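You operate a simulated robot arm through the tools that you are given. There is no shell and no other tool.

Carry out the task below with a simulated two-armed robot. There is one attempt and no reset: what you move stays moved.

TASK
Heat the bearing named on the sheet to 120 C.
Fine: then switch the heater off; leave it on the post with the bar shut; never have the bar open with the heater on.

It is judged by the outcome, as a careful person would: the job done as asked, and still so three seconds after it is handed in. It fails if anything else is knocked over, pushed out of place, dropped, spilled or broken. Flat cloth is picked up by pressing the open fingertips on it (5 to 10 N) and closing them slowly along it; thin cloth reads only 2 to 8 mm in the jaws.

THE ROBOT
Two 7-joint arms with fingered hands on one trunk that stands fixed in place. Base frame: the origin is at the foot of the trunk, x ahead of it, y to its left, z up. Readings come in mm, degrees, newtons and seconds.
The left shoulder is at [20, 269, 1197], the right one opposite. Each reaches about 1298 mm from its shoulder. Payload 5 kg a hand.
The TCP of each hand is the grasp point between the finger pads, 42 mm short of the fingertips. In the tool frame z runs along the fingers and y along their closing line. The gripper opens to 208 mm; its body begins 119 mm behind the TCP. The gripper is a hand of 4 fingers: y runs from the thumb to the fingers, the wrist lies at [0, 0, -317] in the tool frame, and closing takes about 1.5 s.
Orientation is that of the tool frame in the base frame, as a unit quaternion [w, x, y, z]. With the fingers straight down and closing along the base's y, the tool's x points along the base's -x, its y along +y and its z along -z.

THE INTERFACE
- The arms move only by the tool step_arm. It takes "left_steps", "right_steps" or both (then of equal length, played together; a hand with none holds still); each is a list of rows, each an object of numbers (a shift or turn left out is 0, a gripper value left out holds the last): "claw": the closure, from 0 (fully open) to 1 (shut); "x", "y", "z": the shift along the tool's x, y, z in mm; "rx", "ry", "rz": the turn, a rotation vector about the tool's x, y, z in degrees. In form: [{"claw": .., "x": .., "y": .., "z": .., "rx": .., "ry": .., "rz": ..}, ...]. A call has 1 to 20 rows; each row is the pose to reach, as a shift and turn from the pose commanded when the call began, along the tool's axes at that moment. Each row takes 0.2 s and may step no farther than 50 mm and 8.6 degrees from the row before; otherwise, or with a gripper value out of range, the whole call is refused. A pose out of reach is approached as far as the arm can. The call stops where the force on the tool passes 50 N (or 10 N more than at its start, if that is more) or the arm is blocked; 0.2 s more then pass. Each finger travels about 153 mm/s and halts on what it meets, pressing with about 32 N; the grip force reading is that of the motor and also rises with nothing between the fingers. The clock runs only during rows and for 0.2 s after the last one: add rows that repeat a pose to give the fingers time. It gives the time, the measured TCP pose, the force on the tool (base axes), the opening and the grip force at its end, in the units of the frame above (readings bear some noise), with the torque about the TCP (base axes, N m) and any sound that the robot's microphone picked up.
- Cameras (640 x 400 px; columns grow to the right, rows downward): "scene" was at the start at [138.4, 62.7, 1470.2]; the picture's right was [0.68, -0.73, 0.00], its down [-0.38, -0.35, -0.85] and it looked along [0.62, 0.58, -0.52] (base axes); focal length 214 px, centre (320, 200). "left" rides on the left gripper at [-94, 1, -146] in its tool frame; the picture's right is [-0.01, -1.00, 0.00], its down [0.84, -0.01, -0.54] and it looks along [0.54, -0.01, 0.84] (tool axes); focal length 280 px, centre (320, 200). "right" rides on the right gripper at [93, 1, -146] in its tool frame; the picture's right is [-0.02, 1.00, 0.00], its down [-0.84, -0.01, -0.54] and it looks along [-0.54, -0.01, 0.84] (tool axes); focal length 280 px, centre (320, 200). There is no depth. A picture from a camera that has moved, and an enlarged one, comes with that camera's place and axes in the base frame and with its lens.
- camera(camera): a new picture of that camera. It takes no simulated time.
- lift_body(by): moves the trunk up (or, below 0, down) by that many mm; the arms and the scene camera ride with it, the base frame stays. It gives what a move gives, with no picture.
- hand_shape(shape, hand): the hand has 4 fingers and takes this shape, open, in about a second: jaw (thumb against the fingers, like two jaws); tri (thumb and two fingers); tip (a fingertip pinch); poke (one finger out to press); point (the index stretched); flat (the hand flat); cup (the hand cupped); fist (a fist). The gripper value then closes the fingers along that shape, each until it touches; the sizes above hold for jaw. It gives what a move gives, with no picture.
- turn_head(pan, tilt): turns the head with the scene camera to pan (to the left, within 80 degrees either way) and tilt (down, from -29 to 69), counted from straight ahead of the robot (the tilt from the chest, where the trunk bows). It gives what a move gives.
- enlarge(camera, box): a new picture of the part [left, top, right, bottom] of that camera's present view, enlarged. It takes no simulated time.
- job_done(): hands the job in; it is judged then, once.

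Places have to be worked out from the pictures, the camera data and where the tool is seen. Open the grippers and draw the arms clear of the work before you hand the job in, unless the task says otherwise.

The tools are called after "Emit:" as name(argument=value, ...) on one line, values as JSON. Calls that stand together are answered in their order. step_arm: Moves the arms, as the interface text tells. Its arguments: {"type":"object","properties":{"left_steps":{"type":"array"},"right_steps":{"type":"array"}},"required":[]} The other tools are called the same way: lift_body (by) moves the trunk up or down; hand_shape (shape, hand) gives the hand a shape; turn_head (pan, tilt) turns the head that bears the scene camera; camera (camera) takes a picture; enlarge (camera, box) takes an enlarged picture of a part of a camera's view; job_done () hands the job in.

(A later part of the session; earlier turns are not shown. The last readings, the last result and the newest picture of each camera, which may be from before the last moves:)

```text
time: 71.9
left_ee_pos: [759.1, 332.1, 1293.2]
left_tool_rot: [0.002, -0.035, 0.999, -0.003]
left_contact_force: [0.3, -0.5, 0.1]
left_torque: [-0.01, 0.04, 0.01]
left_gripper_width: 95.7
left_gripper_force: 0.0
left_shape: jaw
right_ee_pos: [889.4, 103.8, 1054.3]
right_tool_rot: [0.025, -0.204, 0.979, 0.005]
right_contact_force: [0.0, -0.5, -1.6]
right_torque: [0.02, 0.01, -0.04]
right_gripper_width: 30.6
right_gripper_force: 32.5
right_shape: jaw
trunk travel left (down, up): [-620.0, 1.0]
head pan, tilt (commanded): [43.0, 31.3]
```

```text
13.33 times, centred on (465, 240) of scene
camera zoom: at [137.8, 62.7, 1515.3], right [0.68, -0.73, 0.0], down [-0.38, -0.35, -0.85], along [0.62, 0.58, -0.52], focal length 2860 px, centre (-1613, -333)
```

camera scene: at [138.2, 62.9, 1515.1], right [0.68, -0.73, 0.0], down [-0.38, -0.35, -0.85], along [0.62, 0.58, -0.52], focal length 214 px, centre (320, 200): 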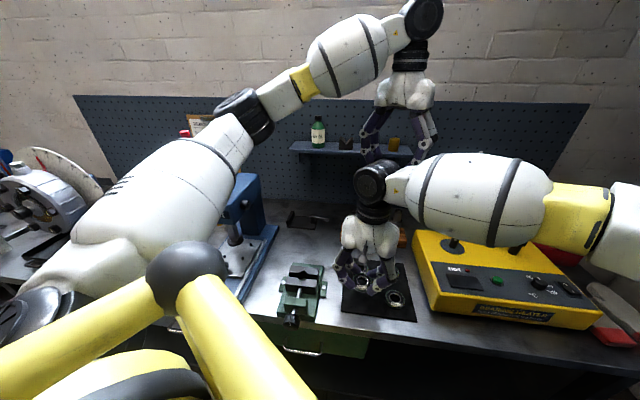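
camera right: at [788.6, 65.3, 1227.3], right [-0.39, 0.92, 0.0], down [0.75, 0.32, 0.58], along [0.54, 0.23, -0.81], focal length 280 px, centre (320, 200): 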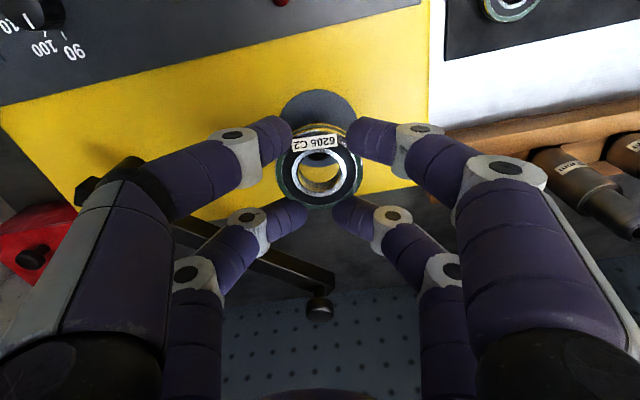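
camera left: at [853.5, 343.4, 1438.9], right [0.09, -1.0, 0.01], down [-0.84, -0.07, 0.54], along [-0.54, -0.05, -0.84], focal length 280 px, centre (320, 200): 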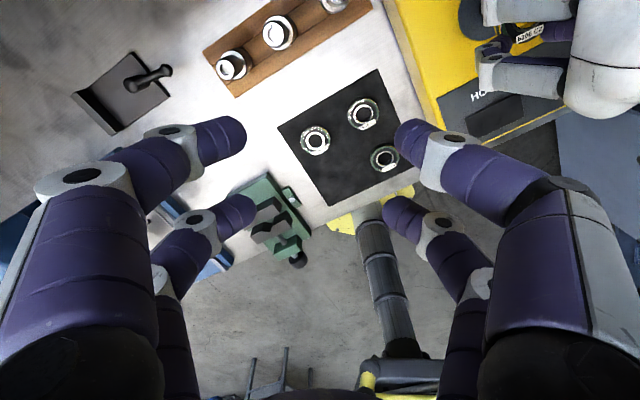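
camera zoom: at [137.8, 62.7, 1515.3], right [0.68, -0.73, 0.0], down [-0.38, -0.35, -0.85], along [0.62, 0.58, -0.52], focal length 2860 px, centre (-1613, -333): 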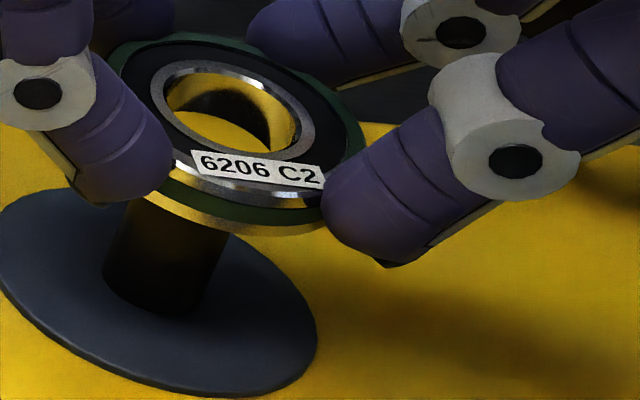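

The bore looks centred on the post within ~1 mm laterally and ~1 mm fore–aft. I lower in small steps, reading the force.

Emit:
step_arm(right_steps=[{"z": 2}, {"z": 4}, {"z": 6}, {"z": 8}, {"z": 8}, {"z": 8}])

Emit:
enlarge(camera="right", box=[285, 130, 355, 200])

Emit:
enlarge(camera="scene", box=[445, 225, 485, 255])

```text
time: 73.3
left_ee_pos: [759.1, 331.6, 1292.7]
left_tool_rot: [0.0, -0.036, 0.999, -0.004]
left_contact_force: [1.1, -0.1, -0.3]
left_torque: [0.02, 0.0, 0.03]
left_gripper_width: 95.5
left_gripper_force: 0.0
left_shape: jaw
right_ee_pos: [889.5, 105.3, 1046.9]
right_tool_rot: [0.025, -0.205, 0.979, 0.006]
right_contact_force: [0.5, 0.6, -2.1]
right_torque: [0.02, 0.0, 0.0]
right_gripper_width: 30.6
right_gripper_force: 31.6
right_shape: jaw
trunk travel left (down, up): [-620.0, 1.0]
head pan, tilt (commanded): [43.0, 31.3]
```

```text
5.71 times, centred on (320, 165) of right
camera zoom: at [795.2, 66.0, 1188.4], right [-0.39, 0.92, 0.0], down [0.75, 0.31, 0.58], along [0.54, 0.23, -0.81], focal length 1602 px, centre (320, 400)
```

zoom: 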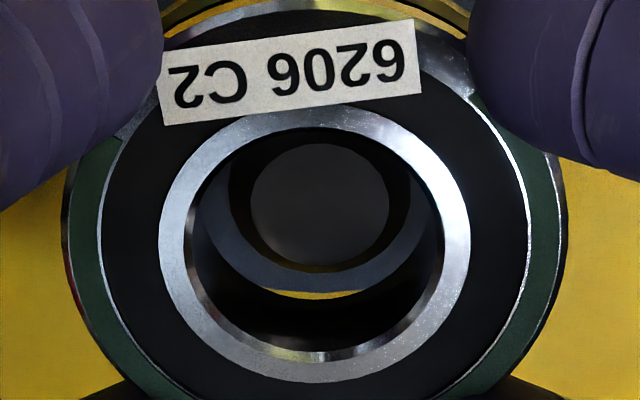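

```text
13.33 times, centred on (465, 240) of scene
camera zoom: at [137.9, 62.7, 1515.3], right [0.68, -0.73, 0.0], down [-0.38, -0.35, -0.85], along [0.62, 0.58, -0.52], focal length 2860 px, centre (-1613, -333)
```

zoom: 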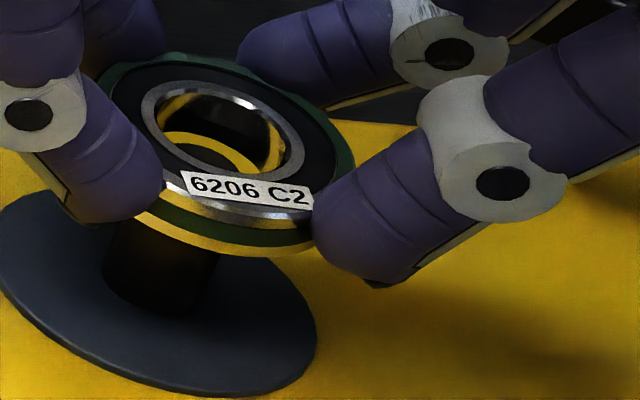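

No contact yet; the post's top is entering the bore, well centred. I continue lowering 8 mm with a 0.7 mm backward trim.

Emit:
step_arm(right_steps=[{"x": 0.7, "z": 2}, {"x": 0.7, "z": 4}, {"x": 0.7, "z": 6}, {"x": 0.7, "z": 8}, {"x": 0.7, "z": 8}, {"x": 0.7, "z": 8}])

Emit:
enlarge(camera="right", box=[285, 130, 355, 200])

Emit:
enlarge(camera="scene", box=[445, 225, 485, 255])

```text
time: 74.7
left_ee_pos: [758.8, 330.3, 1293.0]
left_tool_rot: [0.001, -0.035, 0.999, -0.004]
left_contact_force: [0.6, 0.3, 0.0]
left_torque: [-0.03, -0.02, -0.02]
left_gripper_width: 95.5
left_gripper_force: 0.0
left_shape: jaw
right_ee_pos: [888.8, 105.0, 1038.4]
right_tool_rot: [0.025, -0.205, 0.978, 0.005]
right_contact_force: [0.2, 0.7, -2.1]
right_torque: [-0.02, -0.03, 0.01]
right_gripper_width: 30.6
right_gripper_force: 31.9
right_shape: jaw
trunk travel left (down, up): [-620.0, 1.0]
head pan, tilt (commanded): [43.0, 31.3]
```

```text
5.71 times, centred on (320, 165) of right
camera zoom: at [794.7, 65.6, 1180.1], right [-0.39, 0.92, 0.0], down [0.75, 0.31, 0.58], along [0.54, 0.23, -0.81], focal length 1602 px, centre (320, 400)
```

zoom: 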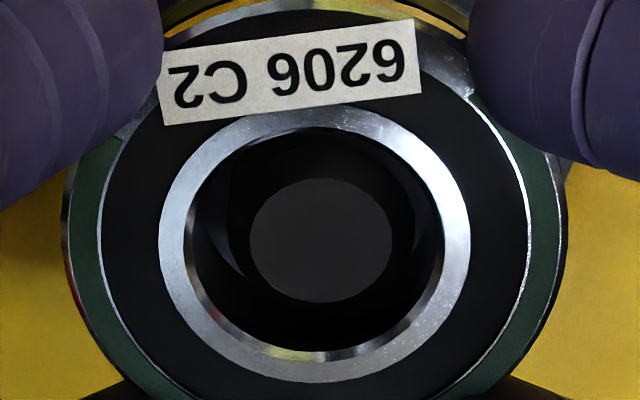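

```text
13.33 times, centred on (465, 240) of scene
camera zoom: at [137.9, 62.7, 1515.3], right [0.68, -0.73, 0.0], down [-0.38, -0.35, -0.85], along [0.62, 0.58, -0.52], focal length 2860 px, centre (-1613, -333)
```

zoom: 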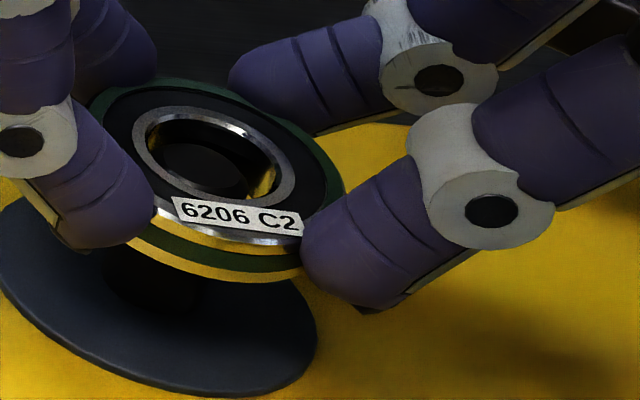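

The post top is now inside the bore with no contact. I lower another 20 mm.

Emit:
step_arm(right_steps=[{"z": 4}, {"z": 8}, {"z": 12}, {"z": 16}, {"z": 20}, {"z": 20}])

Emit:
enlarge(camera="right", box=[250, 80, 390, 220])

Emit:
enlarge(camera="scene", box=[440, 210, 510, 260])

```text
time: 76.1
left_ee_pos: [759.0, 331.2, 1292.6]
left_tool_rot: [0.0, -0.036, 0.999, -0.004]
left_contact_force: [-1.1, 0.3, 0.1]
left_torque: [-0.02, -0.02, 0.02]
left_gripper_width: 95.7
left_gripper_force: 0.0
left_shape: jaw
right_ee_pos: [890.7, 104.4, 1018.0]
right_tool_rot: [0.026, -0.204, 0.979, 0.006]
right_contact_force: [0.1, 0.1, -2.0]
right_torque: [0.0, 0.01, 0.01]
right_gripper_width: 30.5
right_gripper_force: 32.3
right_shape: jaw
trunk travel left (down, up): [-620.0, 1.0]
head pan, tilt (commanded): [43.0, 31.3]
```

```text
2.86 times, centred on (320, 150) of right
camera zoom: at [795.8, 66.1, 1160.3], right [-0.39, 0.92, 0.0], down [0.75, 0.31, 0.58], along [0.54, 0.23, -0.81], focal length 801 px, centre (320, 343)
```

zoom: 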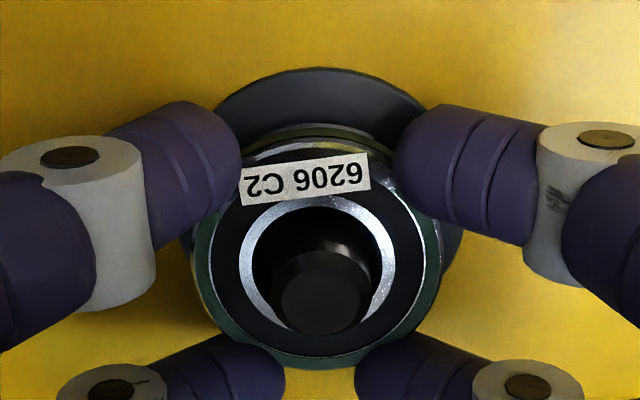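

```text
8.00 times, centred on (475, 235) of scene
camera zoom: at [137.7, 62.7, 1515.3], right [0.68, -0.73, 0.0], down [-0.38, -0.35, -0.85], along [0.62, 0.58, -0.52], focal length 1716 px, centre (-920, -80)
```

zoom: 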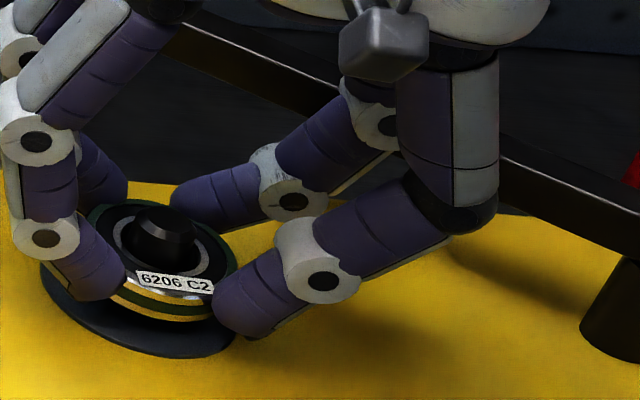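

The bearing slides well over the post. I lower the last millimetres in small steps until it touches the base.

Emit:
step_arm(right_steps=[{"z": 2}, {"z": 4}, {"z": 5}, {"z": 6}, {"z": 6}])

Emit:
enlarge(camera="scene", box=[440, 210, 510, 260])

```text
time: 77.3
left_ee_pos: [758.4, 332.0, 1292.4]
left_tool_rot: [0.001, -0.036, 0.999, -0.003]
left_contact_force: [-0.1, -0.2, 0.0]
left_torque: [0.0, 0.02, 0.01]
left_gripper_width: 95.7
left_gripper_force: 0.1
left_shape: jaw
right_ee_pos: [891.0, 105.3, 1012.9]
right_tool_rot: [0.025, -0.204, 0.979, 0.005]
right_contact_force: [0.4, 0.2, -1.0]
right_torque: [0.01, 0.01, -0.03]
right_gripper_width: 30.2
right_gripper_force: 31.8
right_shape: jaw
trunk travel left (down, up): [-620.0, 1.0]
head pan, tilt (commanded): [43.0, 31.3]
```

```text
8.00 times, centred on (475, 235) of scene
camera zoom: at [137.8, 62.7, 1515.3], right [0.68, -0.73, 0.0], down [-0.38, -0.35, -0.85], along [0.62, 0.58, -0.52], focal length 1716 px, centre (-920, -80)
```

zoom: 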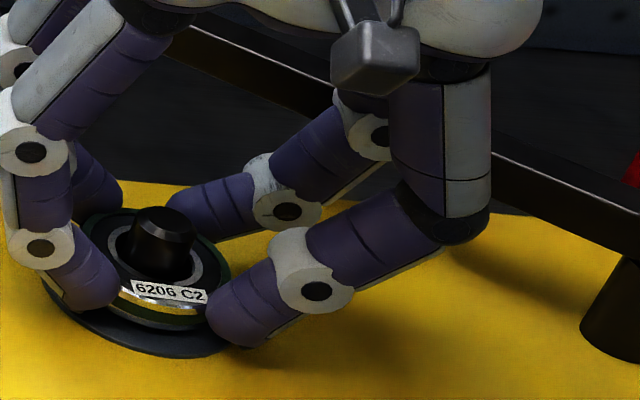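

Fz has just begun to change; I go down 3 mm more in 1 mm steps.

Emit:
step_arm(right_steps=[{"z": 1}, {"z": 2}, {"z": 3}, {"z": 3}])

Emit:
enlarge(camera="right", box=[250, 80, 390, 220])

```text
time: 78.3
left_ee_pos: [759.4, 331.7, 1293.5]
left_tool_rot: [0.001, -0.036, 0.999, -0.002]
left_contact_force: [0.7, 0.2, 0.2]
left_torque: [0.01, 0.02, 0.0]
left_gripper_width: 95.6
left_gripper_force: 0.1
left_shape: jaw
right_ee_pos: [889.4, 105.7, 1008.4]
right_tool_rot: [0.027, -0.205, 0.978, 0.005]
right_contact_force: [-0.5, -0.3, -2.2]
right_torque: [-0.01, -0.01, -0.01]
right_gripper_width: 30.3
right_gripper_force: 31.3
right_shape: jaw
trunk travel left (down, up): [-620.0, 1.0]
head pan, tilt (commanded): [43.0, 31.3]
```

```text
2.86 times, centred on (320, 150) of right
camera zoom: at [796.3, 66.6, 1151.2], right [-0.39, 0.92, 0.0], down [0.75, 0.31, 0.58], along [0.54, 0.23, -0.81], focal length 801 px, centre (320, 343)
```

zoom: 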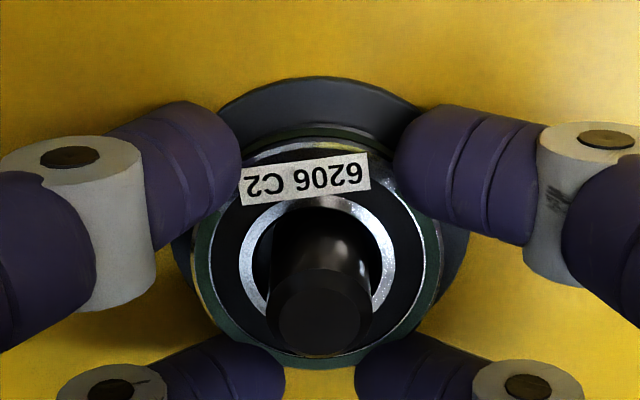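

Still free (TCP z 1008, no force). I continue down in 1 mm steps.

Emit:
step_arm(right_steps=[{"z": 1}, {"z": 2}, {"z": 3}, {"z": 4}, {"z": 4}])

Emit:
enlarge(camera="scene", box=[440, 210, 510, 260])

```text
time: 79.5
left_ee_pos: [760.0, 331.3, 1293.8]
left_tool_rot: [0.002, -0.036, 0.999, -0.003]
left_contact_force: [0.3, -0.1, -0.5]
left_torque: [0.02, 0.02, -0.02]
left_gripper_width: 95.5
left_gripper_force: 0.1
left_shape: jaw
right_ee_pos: [890.5, 104.9, 1005.2]
right_tool_rot: [0.026, -0.205, 0.978, 0.005]
right_contact_force: [-0.2, 1.2, 1.5]
right_torque: [-0.03, 0.08, -0.02]
right_gripper_width: 30.7
right_gripper_force: 32.1
right_shape: jaw
trunk travel left (down, up): [-620.0, 1.0]
head pan, tilt (commanded): [43.0, 31.3]
```

```text
8.00 times, centred on (475, 235) of scene
camera zoom: at [137.6, 62.7, 1515.3], right [0.68, -0.73, 0.0], down [-0.38, -0.35, -0.85], along [0.63, 0.58, -0.52], focal length 1716 px, centre (-920, -80)
```

zoom: 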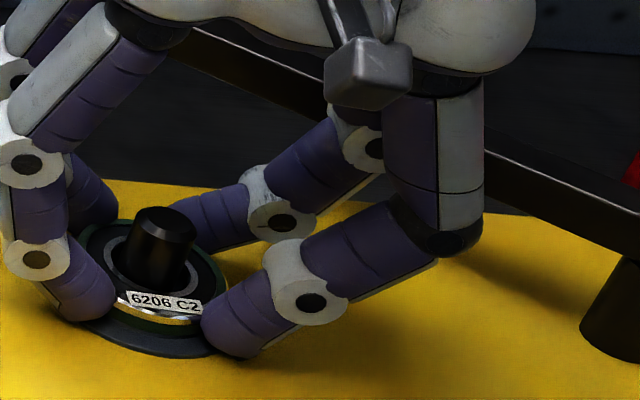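

The bearing's near edge now touches the base (Fz +3.6 N). I release by opening the jaw gradually.

Emit:
step_arm(right_steps=[{"claw": 0.94}, {"claw": 0.88}, {"claw": 0.82}, {"claw": 0.76, "z": -1}, {"claw": 0.7, "z": -2}, {"claw": 0.64, "z": -2}, {"claw": 0.58, "z": -2}, {"claw": 0.54, "z": -2}, {"claw": 0.54, "z": -2}])

Emit:
enlarge(camera="scene", box=[440, 210, 510, 260])

Emit:
camera(camera="right")

```text
time: 81.5
left_ee_pos: [758.4, 332.6, 1293.6]
left_tool_rot: [0.001, -0.035, 0.999, -0.004]
left_contact_force: [0.3, -0.6, 0.6]
left_torque: [-0.01, 0.01, 0.03]
left_gripper_width: 95.7
left_gripper_force: 0.0
left_shape: jaw
right_ee_pos: [891.3, 103.6, 1007.9]
right_tool_rot: [0.025, -0.205, 0.979, 0.006]
right_contact_force: [-0.6, -0.6, -0.5]
right_torque: [-0.01, 0.03, 0.03]
right_gripper_width: 95.0
right_gripper_force: 0.1
right_shape: jaw
trunk travel left (down, up): [-620.0, 1.0]
head pan, tilt (commanded): [43.0, 31.3]
```

```text
8.00 times, centred on (475, 235) of scene
camera zoom: at [137.7, 62.7, 1515.3], right [0.68, -0.73, 0.0], down [-0.38, -0.35, -0.85], along [0.62, 0.58, -0.52], focal length 1716 px, centre (-920, -80)
```

zoom: 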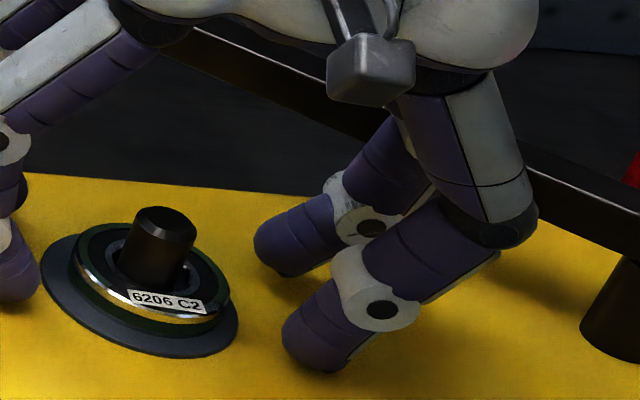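

```text
taken
camera right: at [796.3, 66.2, 1149.2], right [-0.39, 0.92, 0.0], down [0.75, 0.31, 0.58], along [0.54, 0.23, -0.81], focal length 280 px, centre (320, 200)
```

right: 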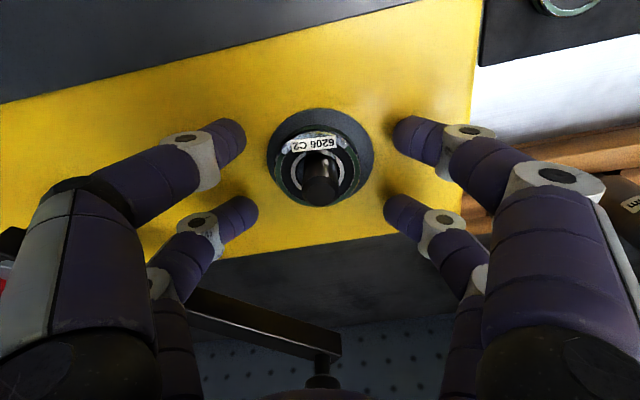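

The bearing sits flat on the post base. I raise the right hand straight up and retract it to the right, then check.

Emit:
step_arm(right_steps=[{"z": -25}, {"z": -60}, {"z": -100}, {"x": 35, "z": -105}, {"x": 75, "y": -20, "z": -110}, {"x": 115, "y": -50, "z": -115, "ry": 1}, {"x": 150, "y": -80, "z": -120, "ry": 2}, {"x": 175, "y": -115, "z": -125, "ry": 3}, {"x": 195, "y": -155, "z": -130, "ry": 3}, {"x": 210, "y": -195, "z": -135, "ry": 3}, {"x": 225, "y": -240, "z": -140, "ry": 3}, {"x": 235, "y": -285, "z": -145, "ry": 3}, {"x": 240, "y": -325, "z": -150, "ry": 3}, {"x": 240, "y": -325, "z": -150, "ry": 3}])

Emit:
camera(camera="scene")

Emit:
camera(camera="right")

```text
refused: row 6 steps farther than a row can; nothing moved
```

```text
taken
camera scene: at [137.7, 62.7, 1515.3], right [0.68, -0.73, 0.0], down [-0.38, -0.35, -0.85], along [0.62, 0.58, -0.52], focal length 214 px, centre (320, 200)
```

scene: 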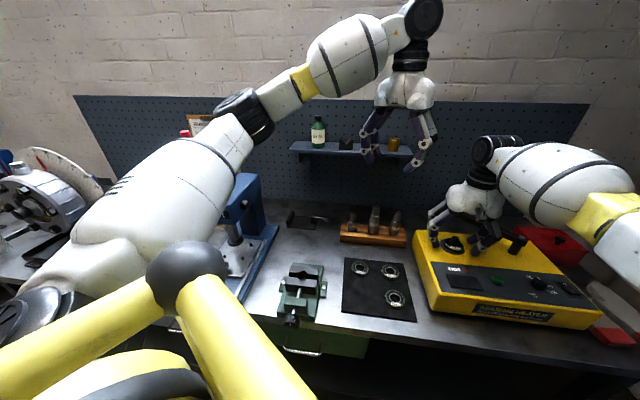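

```text
taken
camera right: at [796.3, 66.2, 1149.2], right [-0.39, 0.92, 0.0], down [0.75, 0.31, 0.58], along [0.54, 0.23, -0.81], focal length 280 px, centre (320, 200)
```

right: 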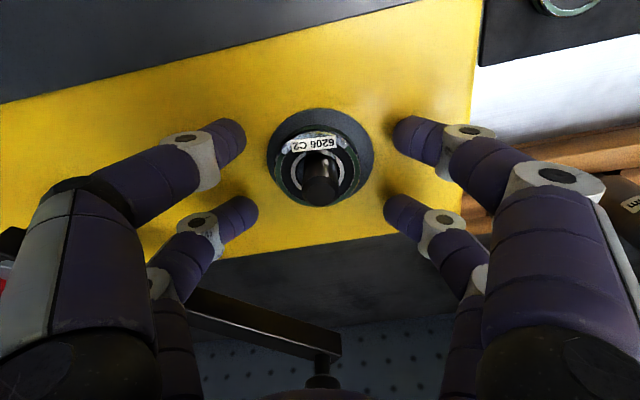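

One row was slightly too long; I repeat with smaller steps: straight up first, then back and to the right.

Emit:
step_arm(right_steps=[{"z": -25}, {"z": -60}, {"z": -100}, {"x": 35, "z": -105}, {"x": 70, "y": -15, "z": -110}, {"x": 100, "y": -40, "z": -115, "ry": 1}, {"x": 130, "y": -70, "z": -120, "ry": 2}, {"x": 155, "y": -105, "z": -125, "ry": 3}, {"x": 175, "y": -145, "z": -130, "ry": 3}, {"x": 190, "y": -185, "z": -135, "ry": 3}, {"x": 205, "y": -225, "z": -140, "ry": 3}, {"x": 220, "y": -265, "z": -145, "ry": 3}, {"x": 230, "y": -305, "z": -150, "ry": 3}, {"x": 240, "y": -345, "z": -150, "ry": 3}, {"x": 240, "y": -345, "z": -150, "ry": 3}])

Emit:
camera(camera="scene")

Emit:
camera(camera="right")

```text
time: 84.7
left_ee_pos: [760.1, 335.0, 1292.4]
left_tool_rot: [-0.001, -0.036, 0.999, -0.004]
left_contact_force: [0.3, 0.9, 0.0]
left_torque: [-0.12, -0.03, -0.01]
left_gripper_width: 95.5
left_gripper_force: 0.1
left_shape: jaw
right_ee_pos: [800.8, -309.2, 1146.2]
right_tool_rot: [-0.001, -0.206, 0.979, -0.001]
right_contact_force: [-0.4, 0.4, 0.1]
right_torque: [-0.11, 0.01, -0.01]
right_gripper_width: 95.5
right_gripper_force: 0.0
right_shape: jaw
trunk travel left (down, up): [-620.0, 1.0]
head pan, tilt (commanded): [43.0, 31.3]
```

```text
taken
camera scene: at [137.6, 63.7, 1515.2], right [0.68, -0.73, 0.0], down [-0.38, -0.36, -0.85], along [0.62, 0.58, -0.52], focal length 214 px, centre (320, 200)
```

scene: 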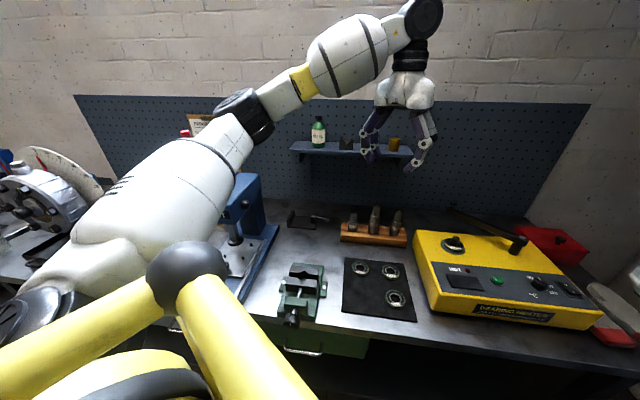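

```text
taken
camera right: at [713.3, -344.2, 1292.0], right [-0.39, 0.92, 0.0], down [0.78, 0.33, 0.54], along [0.5, 0.21, -0.84], focal length 280 px, centre (320, 200)
```

right: 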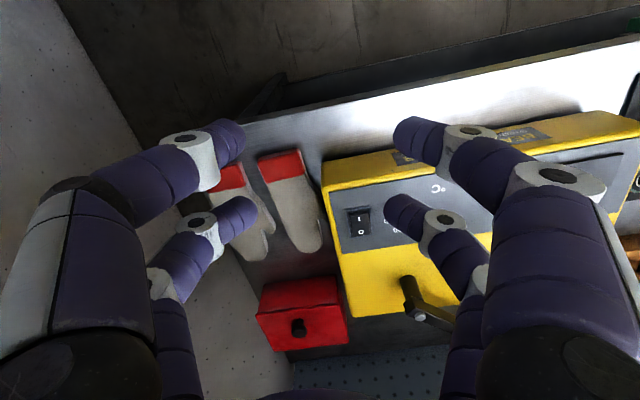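

The right hand is clear. I zoom in on the bar, post and bearing to locate the bar before the left hand goes in.

Emit:
enlarge(camera="scene", box=[420, 190, 560, 290])

```text
4.00 times, centred on (490, 240) of scene
camera zoom: at [137.6, 63.7, 1515.2], right [0.68, -0.73, 0.0], down [-0.38, -0.36, -0.85], along [0.62, 0.58, -0.52], focal length 858 px, centre (-360, 40)
```

zoom: 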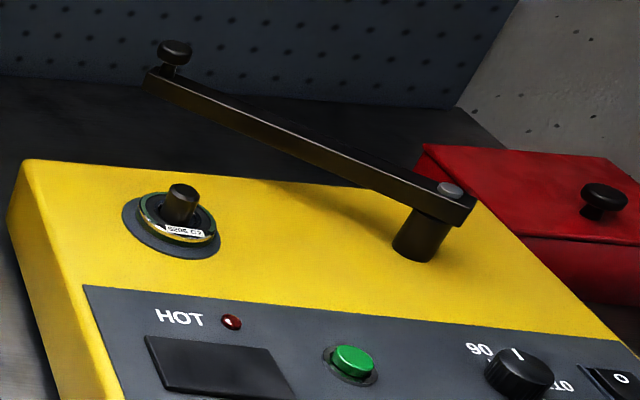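

The bar now stands at ~84° with the knob near [1033,170]. I bring the left hand over the heater, turning it 100° clockwise so it can straddle the bar.

Emit:
step_arm(left_steps=[{"x": -6.7, "y": -23.5, "z": 9.3, "rz": 8.3, "claw": 0.7}, {"x": -13.3, "y": -46.9, "z": 18.7, "rz": 16.7}, {"x": -20, "y": -70.4, "z": 28, "rz": 25}, {"x": -26.6, "y": -93.8, "z": 37.3, "rz": 33.3}, {"x": -33.3, "y": -117.3, "z": 46.7, "rz": 41.7}, {"x": -40, "y": -140.8, "z": 56, "rz": 50}, {"x": -46.6, "y": -164.2, "z": 65.3, "rz": 58.3}, {"x": -53.3, "y": -187.7, "z": 74.7, "rz": 66.7}, {"x": -59.9, "y": -211.1, "z": 84, "rz": 75}, {"x": -66.6, "y": -234.6, "z": 93.3, "rz": 83.3}, {"x": -73.2, "y": -258, "z": 102.7, "rz": 91.7}, {"x": -79.9, "y": -281.5, "z": 112, "rz": 100}, {"x": -79.9, "y": -281.5, "z": 112, "rz": 100}, {"x": -79.9, "y": -281.5, "z": 112, "rz": 100}])

Emit:
camera(camera="left")

Emit:
camera(camera="scene")

```text
time: 87.7
left_ee_pos: [860.2, 56.0, 1184.4]
left_tool_rot: [0.003, 0.743, 0.67, -0.002]
left_contact_force: [0.0, -0.3, -0.7]
left_torque: [0.11, 0.0, 0.01]
left_gripper_width: 62.8
left_gripper_force: 0.1
left_shape: jaw
right_ee_pos: [801.1, -312.2, 1144.6]
right_tool_rot: [0.0, -0.204, 0.979, -0.001]
right_contact_force: [0.0, -1.1, 0.2]
right_torque: [0.07, -0.04, -0.03]
right_gripper_width: 95.8
right_gripper_force: 0.0
right_shape: jaw
trunk travel left (down, up): [-620.0, 1.0]
head pan, tilt (commanded): [43.0, 31.3]
```

```text
taken
camera left: at [852.9, -36.0, 1330.0], right [-1.0, 0.09, 0.0], down [0.07, 0.84, 0.53], along [0.05, 0.53, -0.85], focal length 280 px, centre (320, 200)
```

left: 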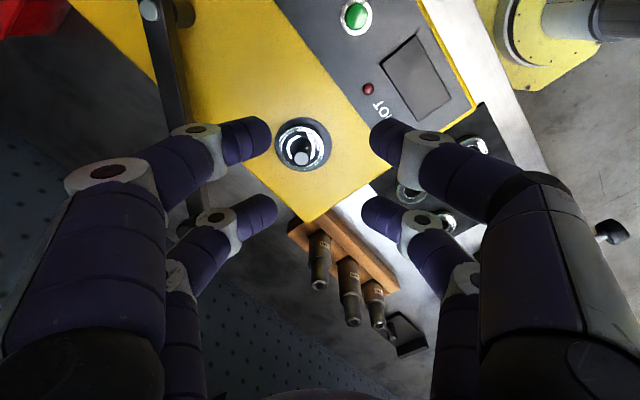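

```text
taken
camera scene: at [137.9, 62.0, 1515.3], right [0.68, -0.73, 0.0], down [-0.38, -0.35, -0.85], along [0.63, 0.58, -0.52], focal length 214 px, centre (320, 200)
```

scene: 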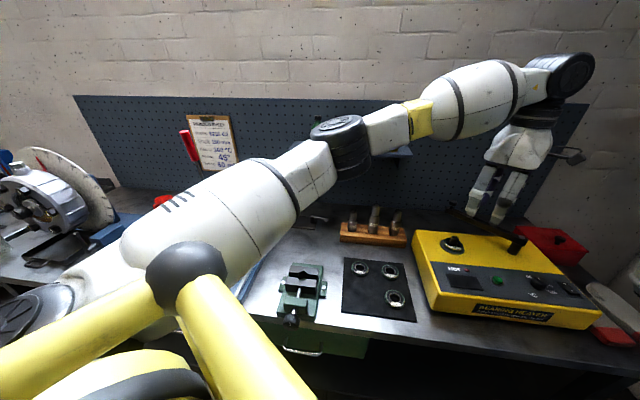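

The bar is at ~83°. I tilt the fingers 20° forward and move to straddle the bar at ~118 mm from its pin, still above it.

Emit:
step_arm(left_steps=[{"x": 4.2, "y": 37, "z": 8, "rx": -5}, {"x": 8.3, "y": 74.5, "z": 16, "rx": -10}, {"x": 12.5, "y": 112, "z": 35, "rx": -15}, {"x": 16.6, "y": 149, "z": 55, "rx": -20}, {"x": 16.6, "y": 149, "z": 55, "rx": -20}, {"x": 16.6, "y": 149, "z": 55, "rx": -20}])

Emit:
camera(camera="left")

Emit:
enlarge(camera="scene", box=[420, 120, 580, 270])

```text
time: 89.1
left_ee_pos: [1010.6, 57.1, 1129.3]
left_tool_rot: [0.132, 0.731, 0.66, 0.114]
left_contact_force: [-0.2, 0.2, -1.2]
left_torque: [-0.02, 0.01, 0.0]
left_gripper_width: 62.4
left_gripper_force: 0.0
left_shape: jaw
right_ee_pos: [801.9, -309.9, 1143.2]
right_tool_rot: [0.0, -0.205, 0.979, 0.001]
right_contact_force: [0.0, -0.3, -0.1]
right_torque: [0.01, 0.06, -0.02]
right_gripper_width: 95.8
right_gripper_force: 0.0
right_shape: jaw
trunk travel left (down, up): [-620.0, 1.0]
head pan, tilt (commanded): [43.0, 31.3]
```

```text
taken
camera left: at [953.0, -29.3, 1267.5], right [-0.94, 0.08, -0.34], down [-0.11, 0.86, 0.5], along [0.34, 0.5, -0.8], focal length 280 px, centre (320, 200)
```

left: 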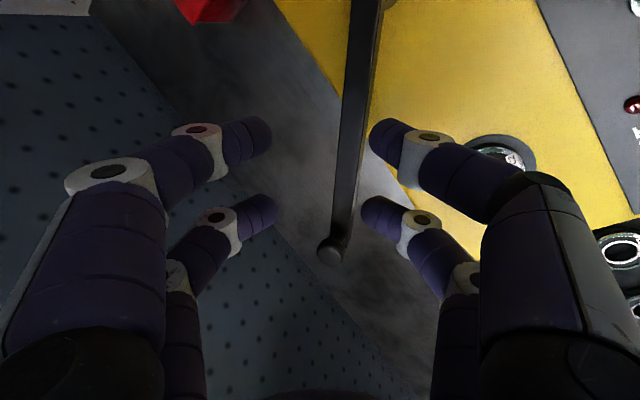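

```text
2.67 times, centred on (500, 195) of scene
camera zoom: at [138.1, 62.6, 1515.2], right [0.68, -0.73, 0.0], down [-0.38, -0.35, -0.85], along [0.62, 0.58, -0.52], focal length 572 px, centre (-160, 213)
```

zoom: 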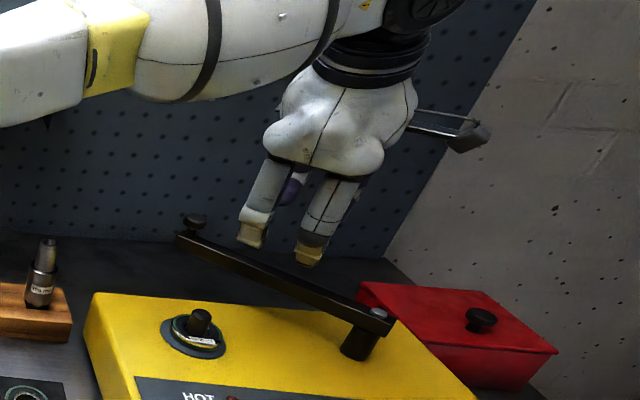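

Both tip pairs will land evenly on either side of the bar. I descend vertically ~98 mm.

Emit:
step_arm(left_steps=[{"x": 0.2, "y": -8.4, "z": 23}, {"x": 0.4, "y": -16.9, "z": 46}, {"x": 0.5, "y": -25.3, "z": 69}, {"x": 0.6, "y": -30, "z": 82}, {"x": 0.7, "y": -33.7, "z": 92.1}, {"x": 0.7, "y": -33.7, "z": 92.1}])

Emit:
camera(camera="left")

Emit:
enlarge(camera="scene", box=[420, 120, 580, 270])

```text
time: 90.5
left_ee_pos: [1009.0, 55.3, 1031.9]
left_tool_rot: [0.133, 0.731, 0.66, 0.115]
left_contact_force: [-0.5, 0.7, 1.2]
left_torque: [0.02, 0.0, -0.01]
left_gripper_width: 62.5
left_gripper_force: 0.1
left_shape: jaw
right_ee_pos: [799.7, -310.8, 1143.9]
right_tool_rot: [0.0, -0.204, 0.979, 0.0]
right_contact_force: [-0.6, -0.6, -0.4]
right_torque: [-0.01, -0.1, 0.02]
right_gripper_width: 95.5
right_gripper_force: 0.0
right_shape: jaw
trunk travel left (down, up): [-620.0, 1.0]
head pan, tilt (commanded): [43.0, 31.3]
```

```text
taken
camera left: at [951.8, -29.5, 1169.8], right [-0.94, 0.08, -0.34], down [-0.11, 0.86, 0.5], along [0.34, 0.5, -0.8], focal length 280 px, centre (320, 200)
```

left: 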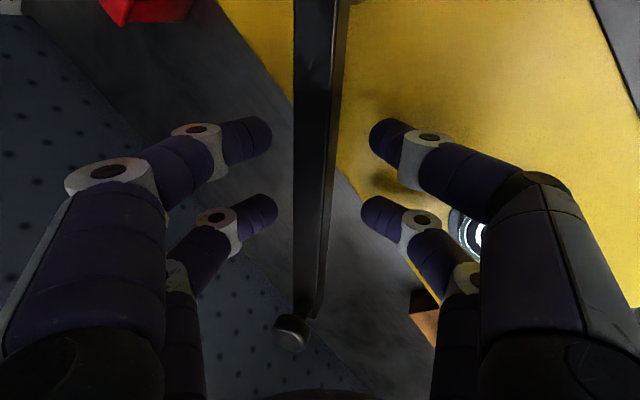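

```text
2.67 times, centred on (500, 195) of scene
camera zoom: at [137.2, 62.7, 1515.4], right [0.68, -0.73, 0.0], down [-0.38, -0.35, -0.85], along [0.63, 0.58, -0.52], focal length 572 px, centre (-160, 213)
```

zoom: 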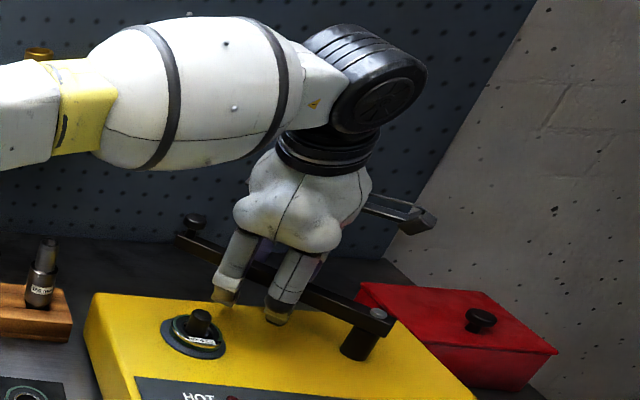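

The bar is straddled with clearance on both sides. I narrow the jaw to ~46 mm and swing the bar back toward the post along its arc, first 30°.

Emit:
step_arm(left_steps=[{"claw": 0.78}, {"claw": 0.78}, {"x": -1.2, "y": -9.4, "z": -3.4, "ry": 1.7, "rz": -4.7}, {"x": -3.3, "y": -18.8, "z": -6.8, "ry": 3.4, "rz": -9.4}, {"x": -6.3, "y": -27.9, "z": -10.2, "ry": 5.2, "rz": -14.1}, {"x": -10.1, "y": -36.8, "z": -13.3, "ry": 6.9, "rz": -18.8}, {"x": -14.7, "y": -45.3, "z": -16.4, "ry": 8.6, "rz": -23.5}, {"x": -20, "y": -53.5, "z": -19.4, "ry": 10.3, "rz": -28.2}, {"x": -20, "y": -53.5, "z": -19.4, "ry": 10.3, "rz": -28.2}])

Emit:
camera(camera="left")

Emit:
enlarge(camera="scene", box=[420, 120, 580, 270])

```text
time: 92.5
left_ee_pos: [950.1, 43.0, 1030.3]
left_tool_rot: [0.097, 0.534, 0.828, 0.144]
left_contact_force: [-0.5, 0.5, 0.2]
left_torque: [0.0, 0.01, 0.0]
left_gripper_width: 45.8
left_gripper_force: 0.0
left_shape: jaw
right_ee_pos: [800.4, -309.9, 1144.3]
right_tool_rot: [0.0, -0.205, 0.979, -0.001]
right_contact_force: [0.4, -0.1, -0.7]
right_torque: [-0.04, 0.01, -0.02]
right_gripper_width: 95.6
right_gripper_force: 0.1
right_shape: jaw
trunk travel left (down, up): [-620.0, 1.0]
head pan, tilt (commanded): [43.0, 31.3]
```

```text
taken
camera left: at [945.2, -59.6, 1169.0], right [-0.85, -0.4, -0.34], down [-0.52, 0.69, 0.5], along [0.04, 0.6, -0.8], focal length 280 px, centre (320, 200)
```

left: 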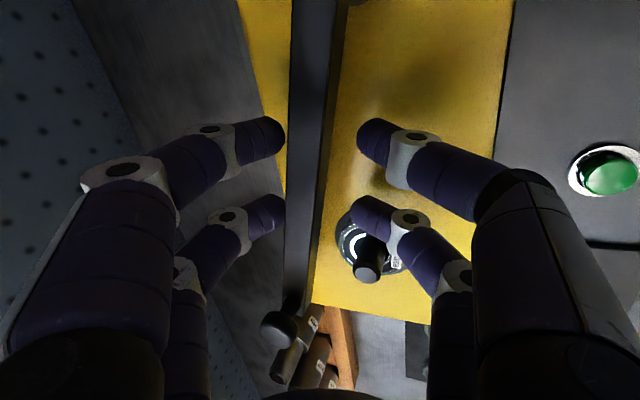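

```text
2.67 times, centred on (500, 195) of scene
camera zoom: at [137.7, 62.9, 1515.2], right [0.68, -0.73, 0.0], down [-0.38, -0.35, -0.85], along [0.62, 0.58, -0.52], focal length 572 px, centre (-160, 213)
```

zoom: 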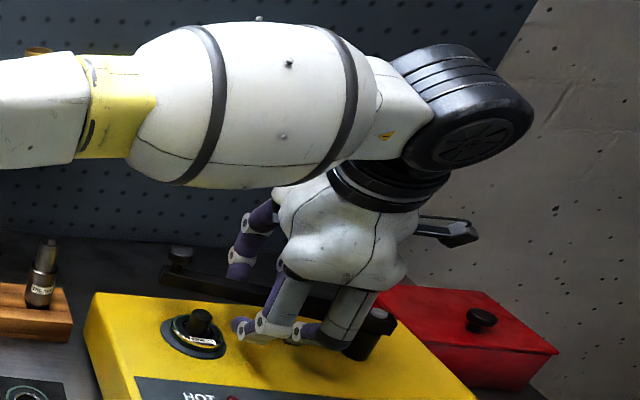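

The bar follows well (now ~110°, needs ~125.6°), and my fingers stay clear of the bearing. I continue the arc by 18° and watch for the end stop.

Emit:
step_arm(left_steps=[{"x": -1.2, "y": -9.7, "z": -3.5, "ry": 1.7, "rz": -4.7}, {"x": -3.2, "y": -19.1, "z": -6.9, "ry": 3.4, "rz": -9.4}, {"x": -6.1, "y": -28.4, "z": -10.3, "ry": 5.1, "rz": -14.1}, {"x": -8.3, "y": -33.9, "z": -12.3, "ry": 6.2, "rz": -16.9}, {"x": -8.3, "y": -33.9, "z": -12.3, "ry": 6.2, "rz": -16.9}])

Emit:
camera(camera="left")

Emit:
enlarge(camera="scene", box=[420, 120, 580, 270])

```text
time: 93.7
left_ee_pos: [921.4, 20.5, 1030.9]
left_tool_rot: [0.071, 0.398, 0.901, 0.156]
left_contact_force: [1.4, 0.0, 0.3]
left_torque: [0.0, -0.04, -0.14]
left_gripper_width: 46.9
left_gripper_force: 0.1
left_shape: jaw
right_ee_pos: [801.2, -309.4, 1144.3]
right_tool_rot: [0.0, -0.204, 0.979, 0.0]
right_contact_force: [-0.1, -0.6, 0.6]
right_torque: [0.01, 0.01, 0.0]
right_gripper_width: 95.9
right_gripper_force: 0.0
right_shape: jaw
trunk travel left (down, up): [-620.0, 1.0]
head pan, tilt (commanded): [43.0, 31.3]
```

```text
taken
camera left: at [949.0, -79.4, 1168.9], right [-0.69, -0.64, -0.34], down [-0.71, 0.5, 0.5], along [-0.15, 0.58, -0.8], focal length 280 px, centre (320, 200)
```

left: 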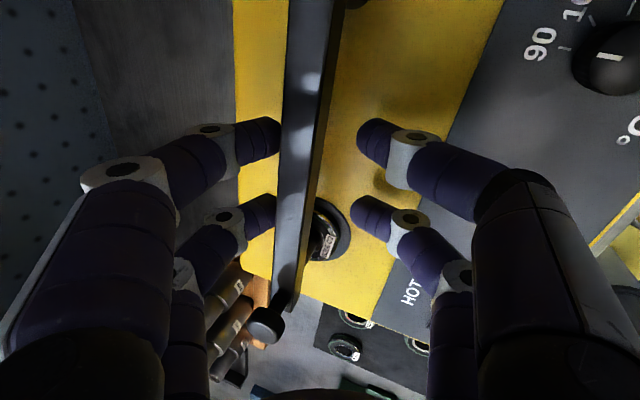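

```text
2.67 times, centred on (500, 195) of scene
camera zoom: at [137.8, 62.7, 1515.3], right [0.68, -0.73, 0.0], down [-0.38, -0.35, -0.85], along [0.62, 0.58, -0.52], focal length 572 px, centre (-160, 213)
```

zoom: 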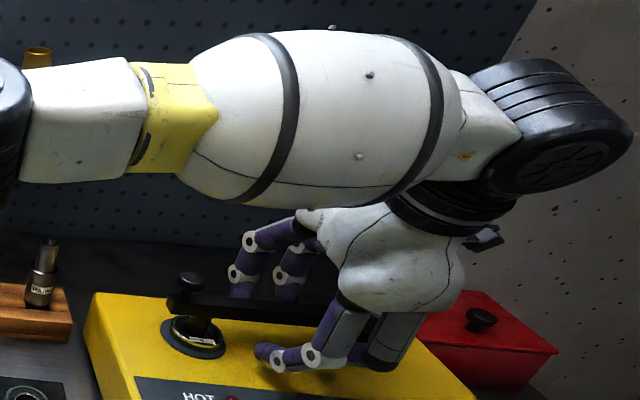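

The knob is back at [874,126] — the same place as at the start. I press gently a little further to be sure it is against its stop.

Emit:
step_arm(left_steps=[{"x": -0.3, "y": -3, "z": -1, "ry": 0.5, "rz": -1.4}, {"x": -0.5, "y": -5.8, "z": -2.1, "ry": 1, "rz": -2.8}, {"x": -0.5, "y": -5.8, "z": -2.1, "ry": 1, "rz": -2.8}])

Emit:
camera(camera="left")

```text
time: 94.5
left_ee_pos: [916.7, 16.1, 1030.2]
left_tool_rot: [0.068, 0.375, 0.911, 0.158]
left_contact_force: [11.2, 0.4, 1.0]
left_torque: [-0.01, -0.16, -0.58]
left_gripper_width: 47.8
left_gripper_force: 0.1
left_shape: jaw
right_ee_pos: [801.1, -310.2, 1144.7]
right_tool_rot: [0.0, -0.205, 0.979, 0.0]
right_contact_force: [-0.6, 0.8, -0.7]
right_torque: [0.03, 0.03, -0.02]
right_gripper_width: 95.6
right_gripper_force: 0.1
right_shape: jaw
trunk travel left (down, up): [-620.0, 1.0]
head pan, tilt (commanded): [43.0, 31.3]
```

```text
taken
camera left: at [950.5, -81.9, 1168.7], right [-0.65, -0.68, -0.34], down [-0.74, 0.46, 0.5], along [-0.18, 0.57, -0.8], focal length 280 px, centre (320, 200)
```

left: 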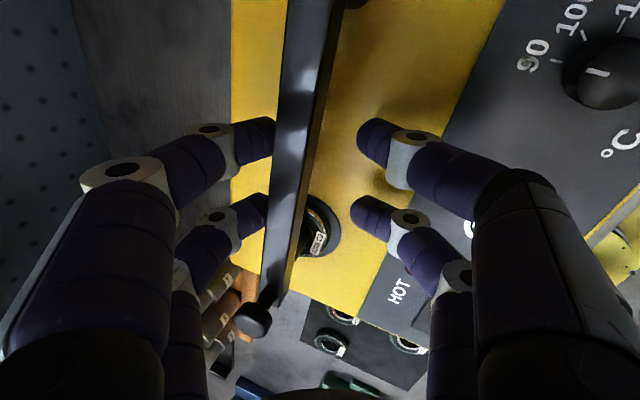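

The bar is against its stop (11 N, knob unmoved): shut. I ease off and lift the left hand straight up out of the bar, then untilt and back away.

Emit:
step_arm(left_steps=[{"y": 3, "z": 1}, {"y": 15, "z": -34}, {"y": 27, "z": -69}, {"y": 40, "z": -104}, {"y": 15, "z": -120, "rx": 7}, {"y": -10, "z": -136, "rx": 14}, {"y": -35, "z": -150, "rx": 20}, {"y": -35, "z": -150, "rx": 20}])

Emit:
camera(camera="left")

Emit:
enlarge(camera="scene", box=[400, 140, 640, 330])

```text
time: 96.3
left_ee_pos: [856.9, -43.5, 1161.5]
left_tool_rot: [0.001, 0.382, 0.924, -0.003]
left_contact_force: [-0.5, 0.1, -0.2]
left_torque: [-0.05, -0.06, -0.01]
left_gripper_width: 45.6
left_gripper_force: 0.1
left_shape: jaw
right_ee_pos: [801.1, -308.9, 1144.4]
right_tool_rot: [0.0, -0.205, 0.979, 0.0]
right_contact_force: [0.1, -0.1, 0.2]
right_torque: [-0.02, -0.06, 0.04]
right_gripper_width: 95.4
right_gripper_force: 0.0
right_shape: jaw
trunk travel left (down, up): [-620.0, 1.0]
head pan, tilt (commanded): [43.0, 31.3]
```

```text
taken
camera left: at [925.4, -105.9, 1307.7], right [-0.7, -0.72, 0.0], down [-0.61, 0.59, 0.53], along [-0.39, 0.37, -0.85], focal length 280 px, centre (320, 200)
```

left: 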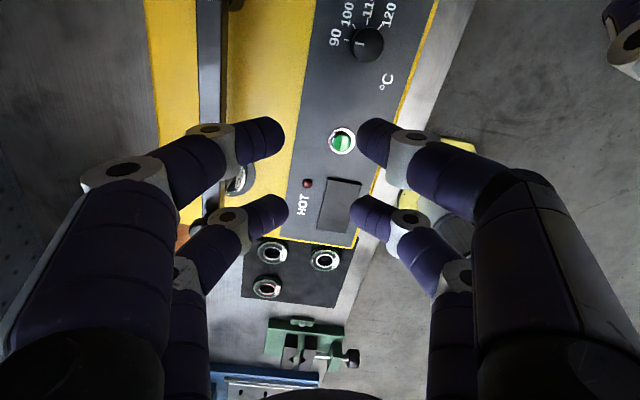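

```text
2.11 times, centred on (520, 235) of scene
camera zoom: at [137.3, 62.9, 1515.3], right [0.68, -0.73, 0.0], down [-0.38, -0.35, -0.85], along [0.62, 0.58, -0.52], focal length 452 px, centre (-101, 126)
```

zoom: 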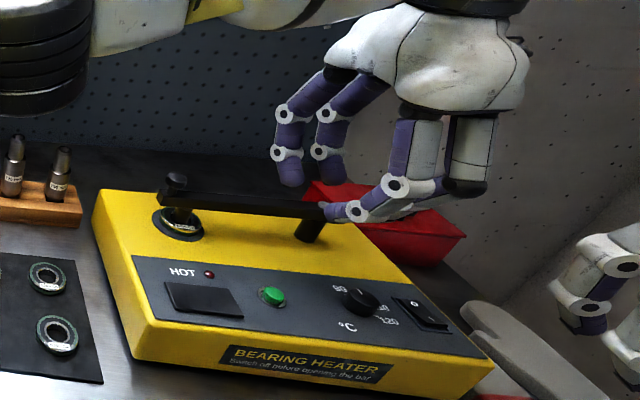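

The bar is shut over the bearing. From here the left camera looks straight down on the dial, so I enlarge to read the pointer and ticks precisely.

Emit:
enlarge(camera="left", box=[320, 0, 420, 90])

Emit:
enlarge(camera="left", box=[290, 120, 390, 250])

```text
4.44 times, centred on (370, 45) of left
camera zoom: at [925.4, -105.9, 1307.7], right [-0.7, -0.72, 0.0], down [-0.61, 0.59, 0.53], along [-0.39, 0.37, -0.85], focal length 1246 px, centre (98, 889)
```

zoom: 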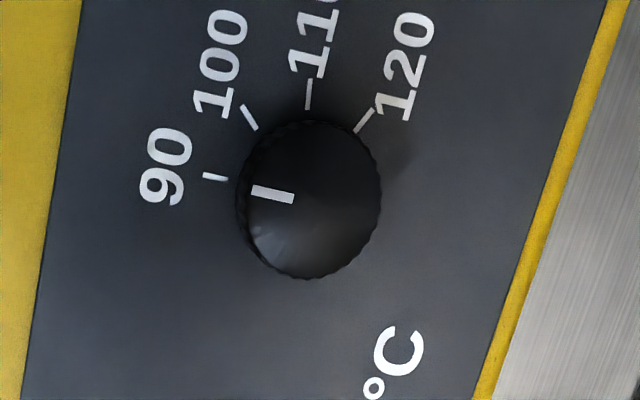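

```text
3.08 times, centred on (340, 185) of left
camera zoom: at [925.4, -105.9, 1307.7], right [-0.7, -0.72, 0.0], down [-0.61, 0.59, 0.53], along [-0.39, 0.37, -0.85], focal length 863 px, centre (258, 246)
```

zoom: 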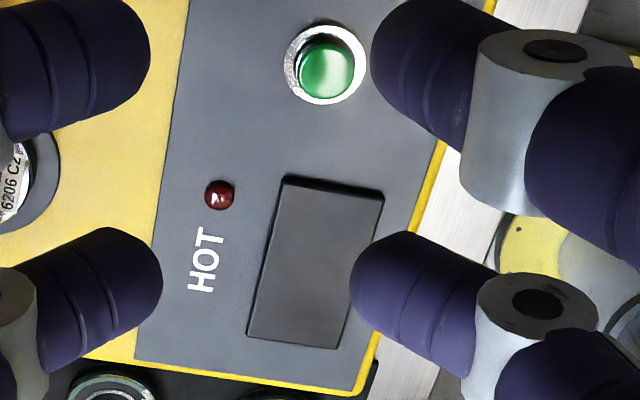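

The ticks read 90/100/110/120 at 40° spacing, pointer at 90; so I need a 120° clockwise turn. First I park the left hand again at its safe spot by the shelf.

Emit:
step_arm(left_steps=[{"x": 31.1, "y": 17.4, "z": -12.9, "rz": -4.9}, {"x": 62.2, "y": 34.9, "z": -25.8, "rz": -9.8}, {"x": 93.3, "y": 52.3, "z": -38.7, "rz": -14.7}, {"x": 124.4, "y": 69.7, "z": -51.6, "rz": -19.6}, {"x": 155.5, "y": 87.2, "z": -64.5, "rz": -24.5}, {"x": 186.5, "y": 104.6, "z": -77.4, "rz": -29.4}, {"x": 217.6, "y": 122, "z": -90.3, "rz": -34.3}, {"x": 248.7, "y": 139.4, "z": -103.2, "rz": -39.2}, {"x": 279.8, "y": 156.9, "z": -116.1, "rz": -44.1}, {"x": 310.9, "y": 174.3, "z": -129, "rz": -49}, {"x": 310.9, "y": 174.3, "z": -129, "rz": -49}])

Emit:
camera(camera="scene")

Emit:
enlarge(camera="scene", box=[420, 220, 600, 330])

```text
time: 98.7
left_ee_pos: [761.3, 298.8, 1287.2]
left_tool_rot: [0.0, -0.035, 0.999, -0.002]
left_contact_force: [0.1, -0.8, -1.0]
left_torque: [0.14, 0.12, -0.02]
left_gripper_width: 45.6
left_gripper_force: 0.0
left_shape: jaw
right_ee_pos: [800.9, -312.0, 1142.0]
right_tool_rot: [-0.001, -0.203, 0.979, -0.001]
right_contact_force: [1.3, -0.8, -0.3]
right_torque: [0.11, 0.04, 0.04]
right_gripper_width: 95.9
right_gripper_force: 0.1
right_shape: jaw
trunk travel left (down, up): [-620.0, 1.0]
head pan, tilt (commanded): [43.0, 31.3]
```

```text
taken
camera scene: at [138.6, 61.7, 1515.1], right [0.68, -0.73, 0.0], down [-0.38, -0.35, -0.85], along [0.63, 0.58, -0.52], focal length 214 px, centre (320, 200)
```

scene: 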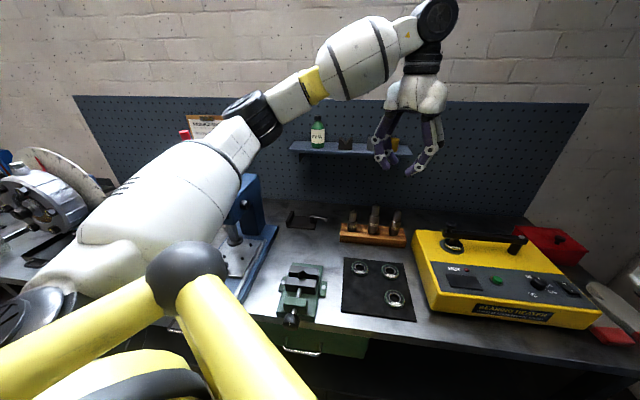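

```text
3.56 times, centred on (510, 275) of scene
camera zoom: at [138.6, 61.7, 1515.1], right [0.68, -0.73, 0.0], down [-0.38, -0.35, -0.85], along [0.63, 0.58, -0.52], focal length 763 px, centre (-356, -67)
```

zoom: 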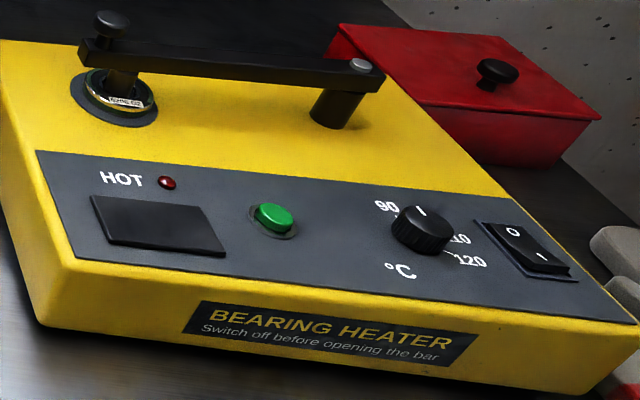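

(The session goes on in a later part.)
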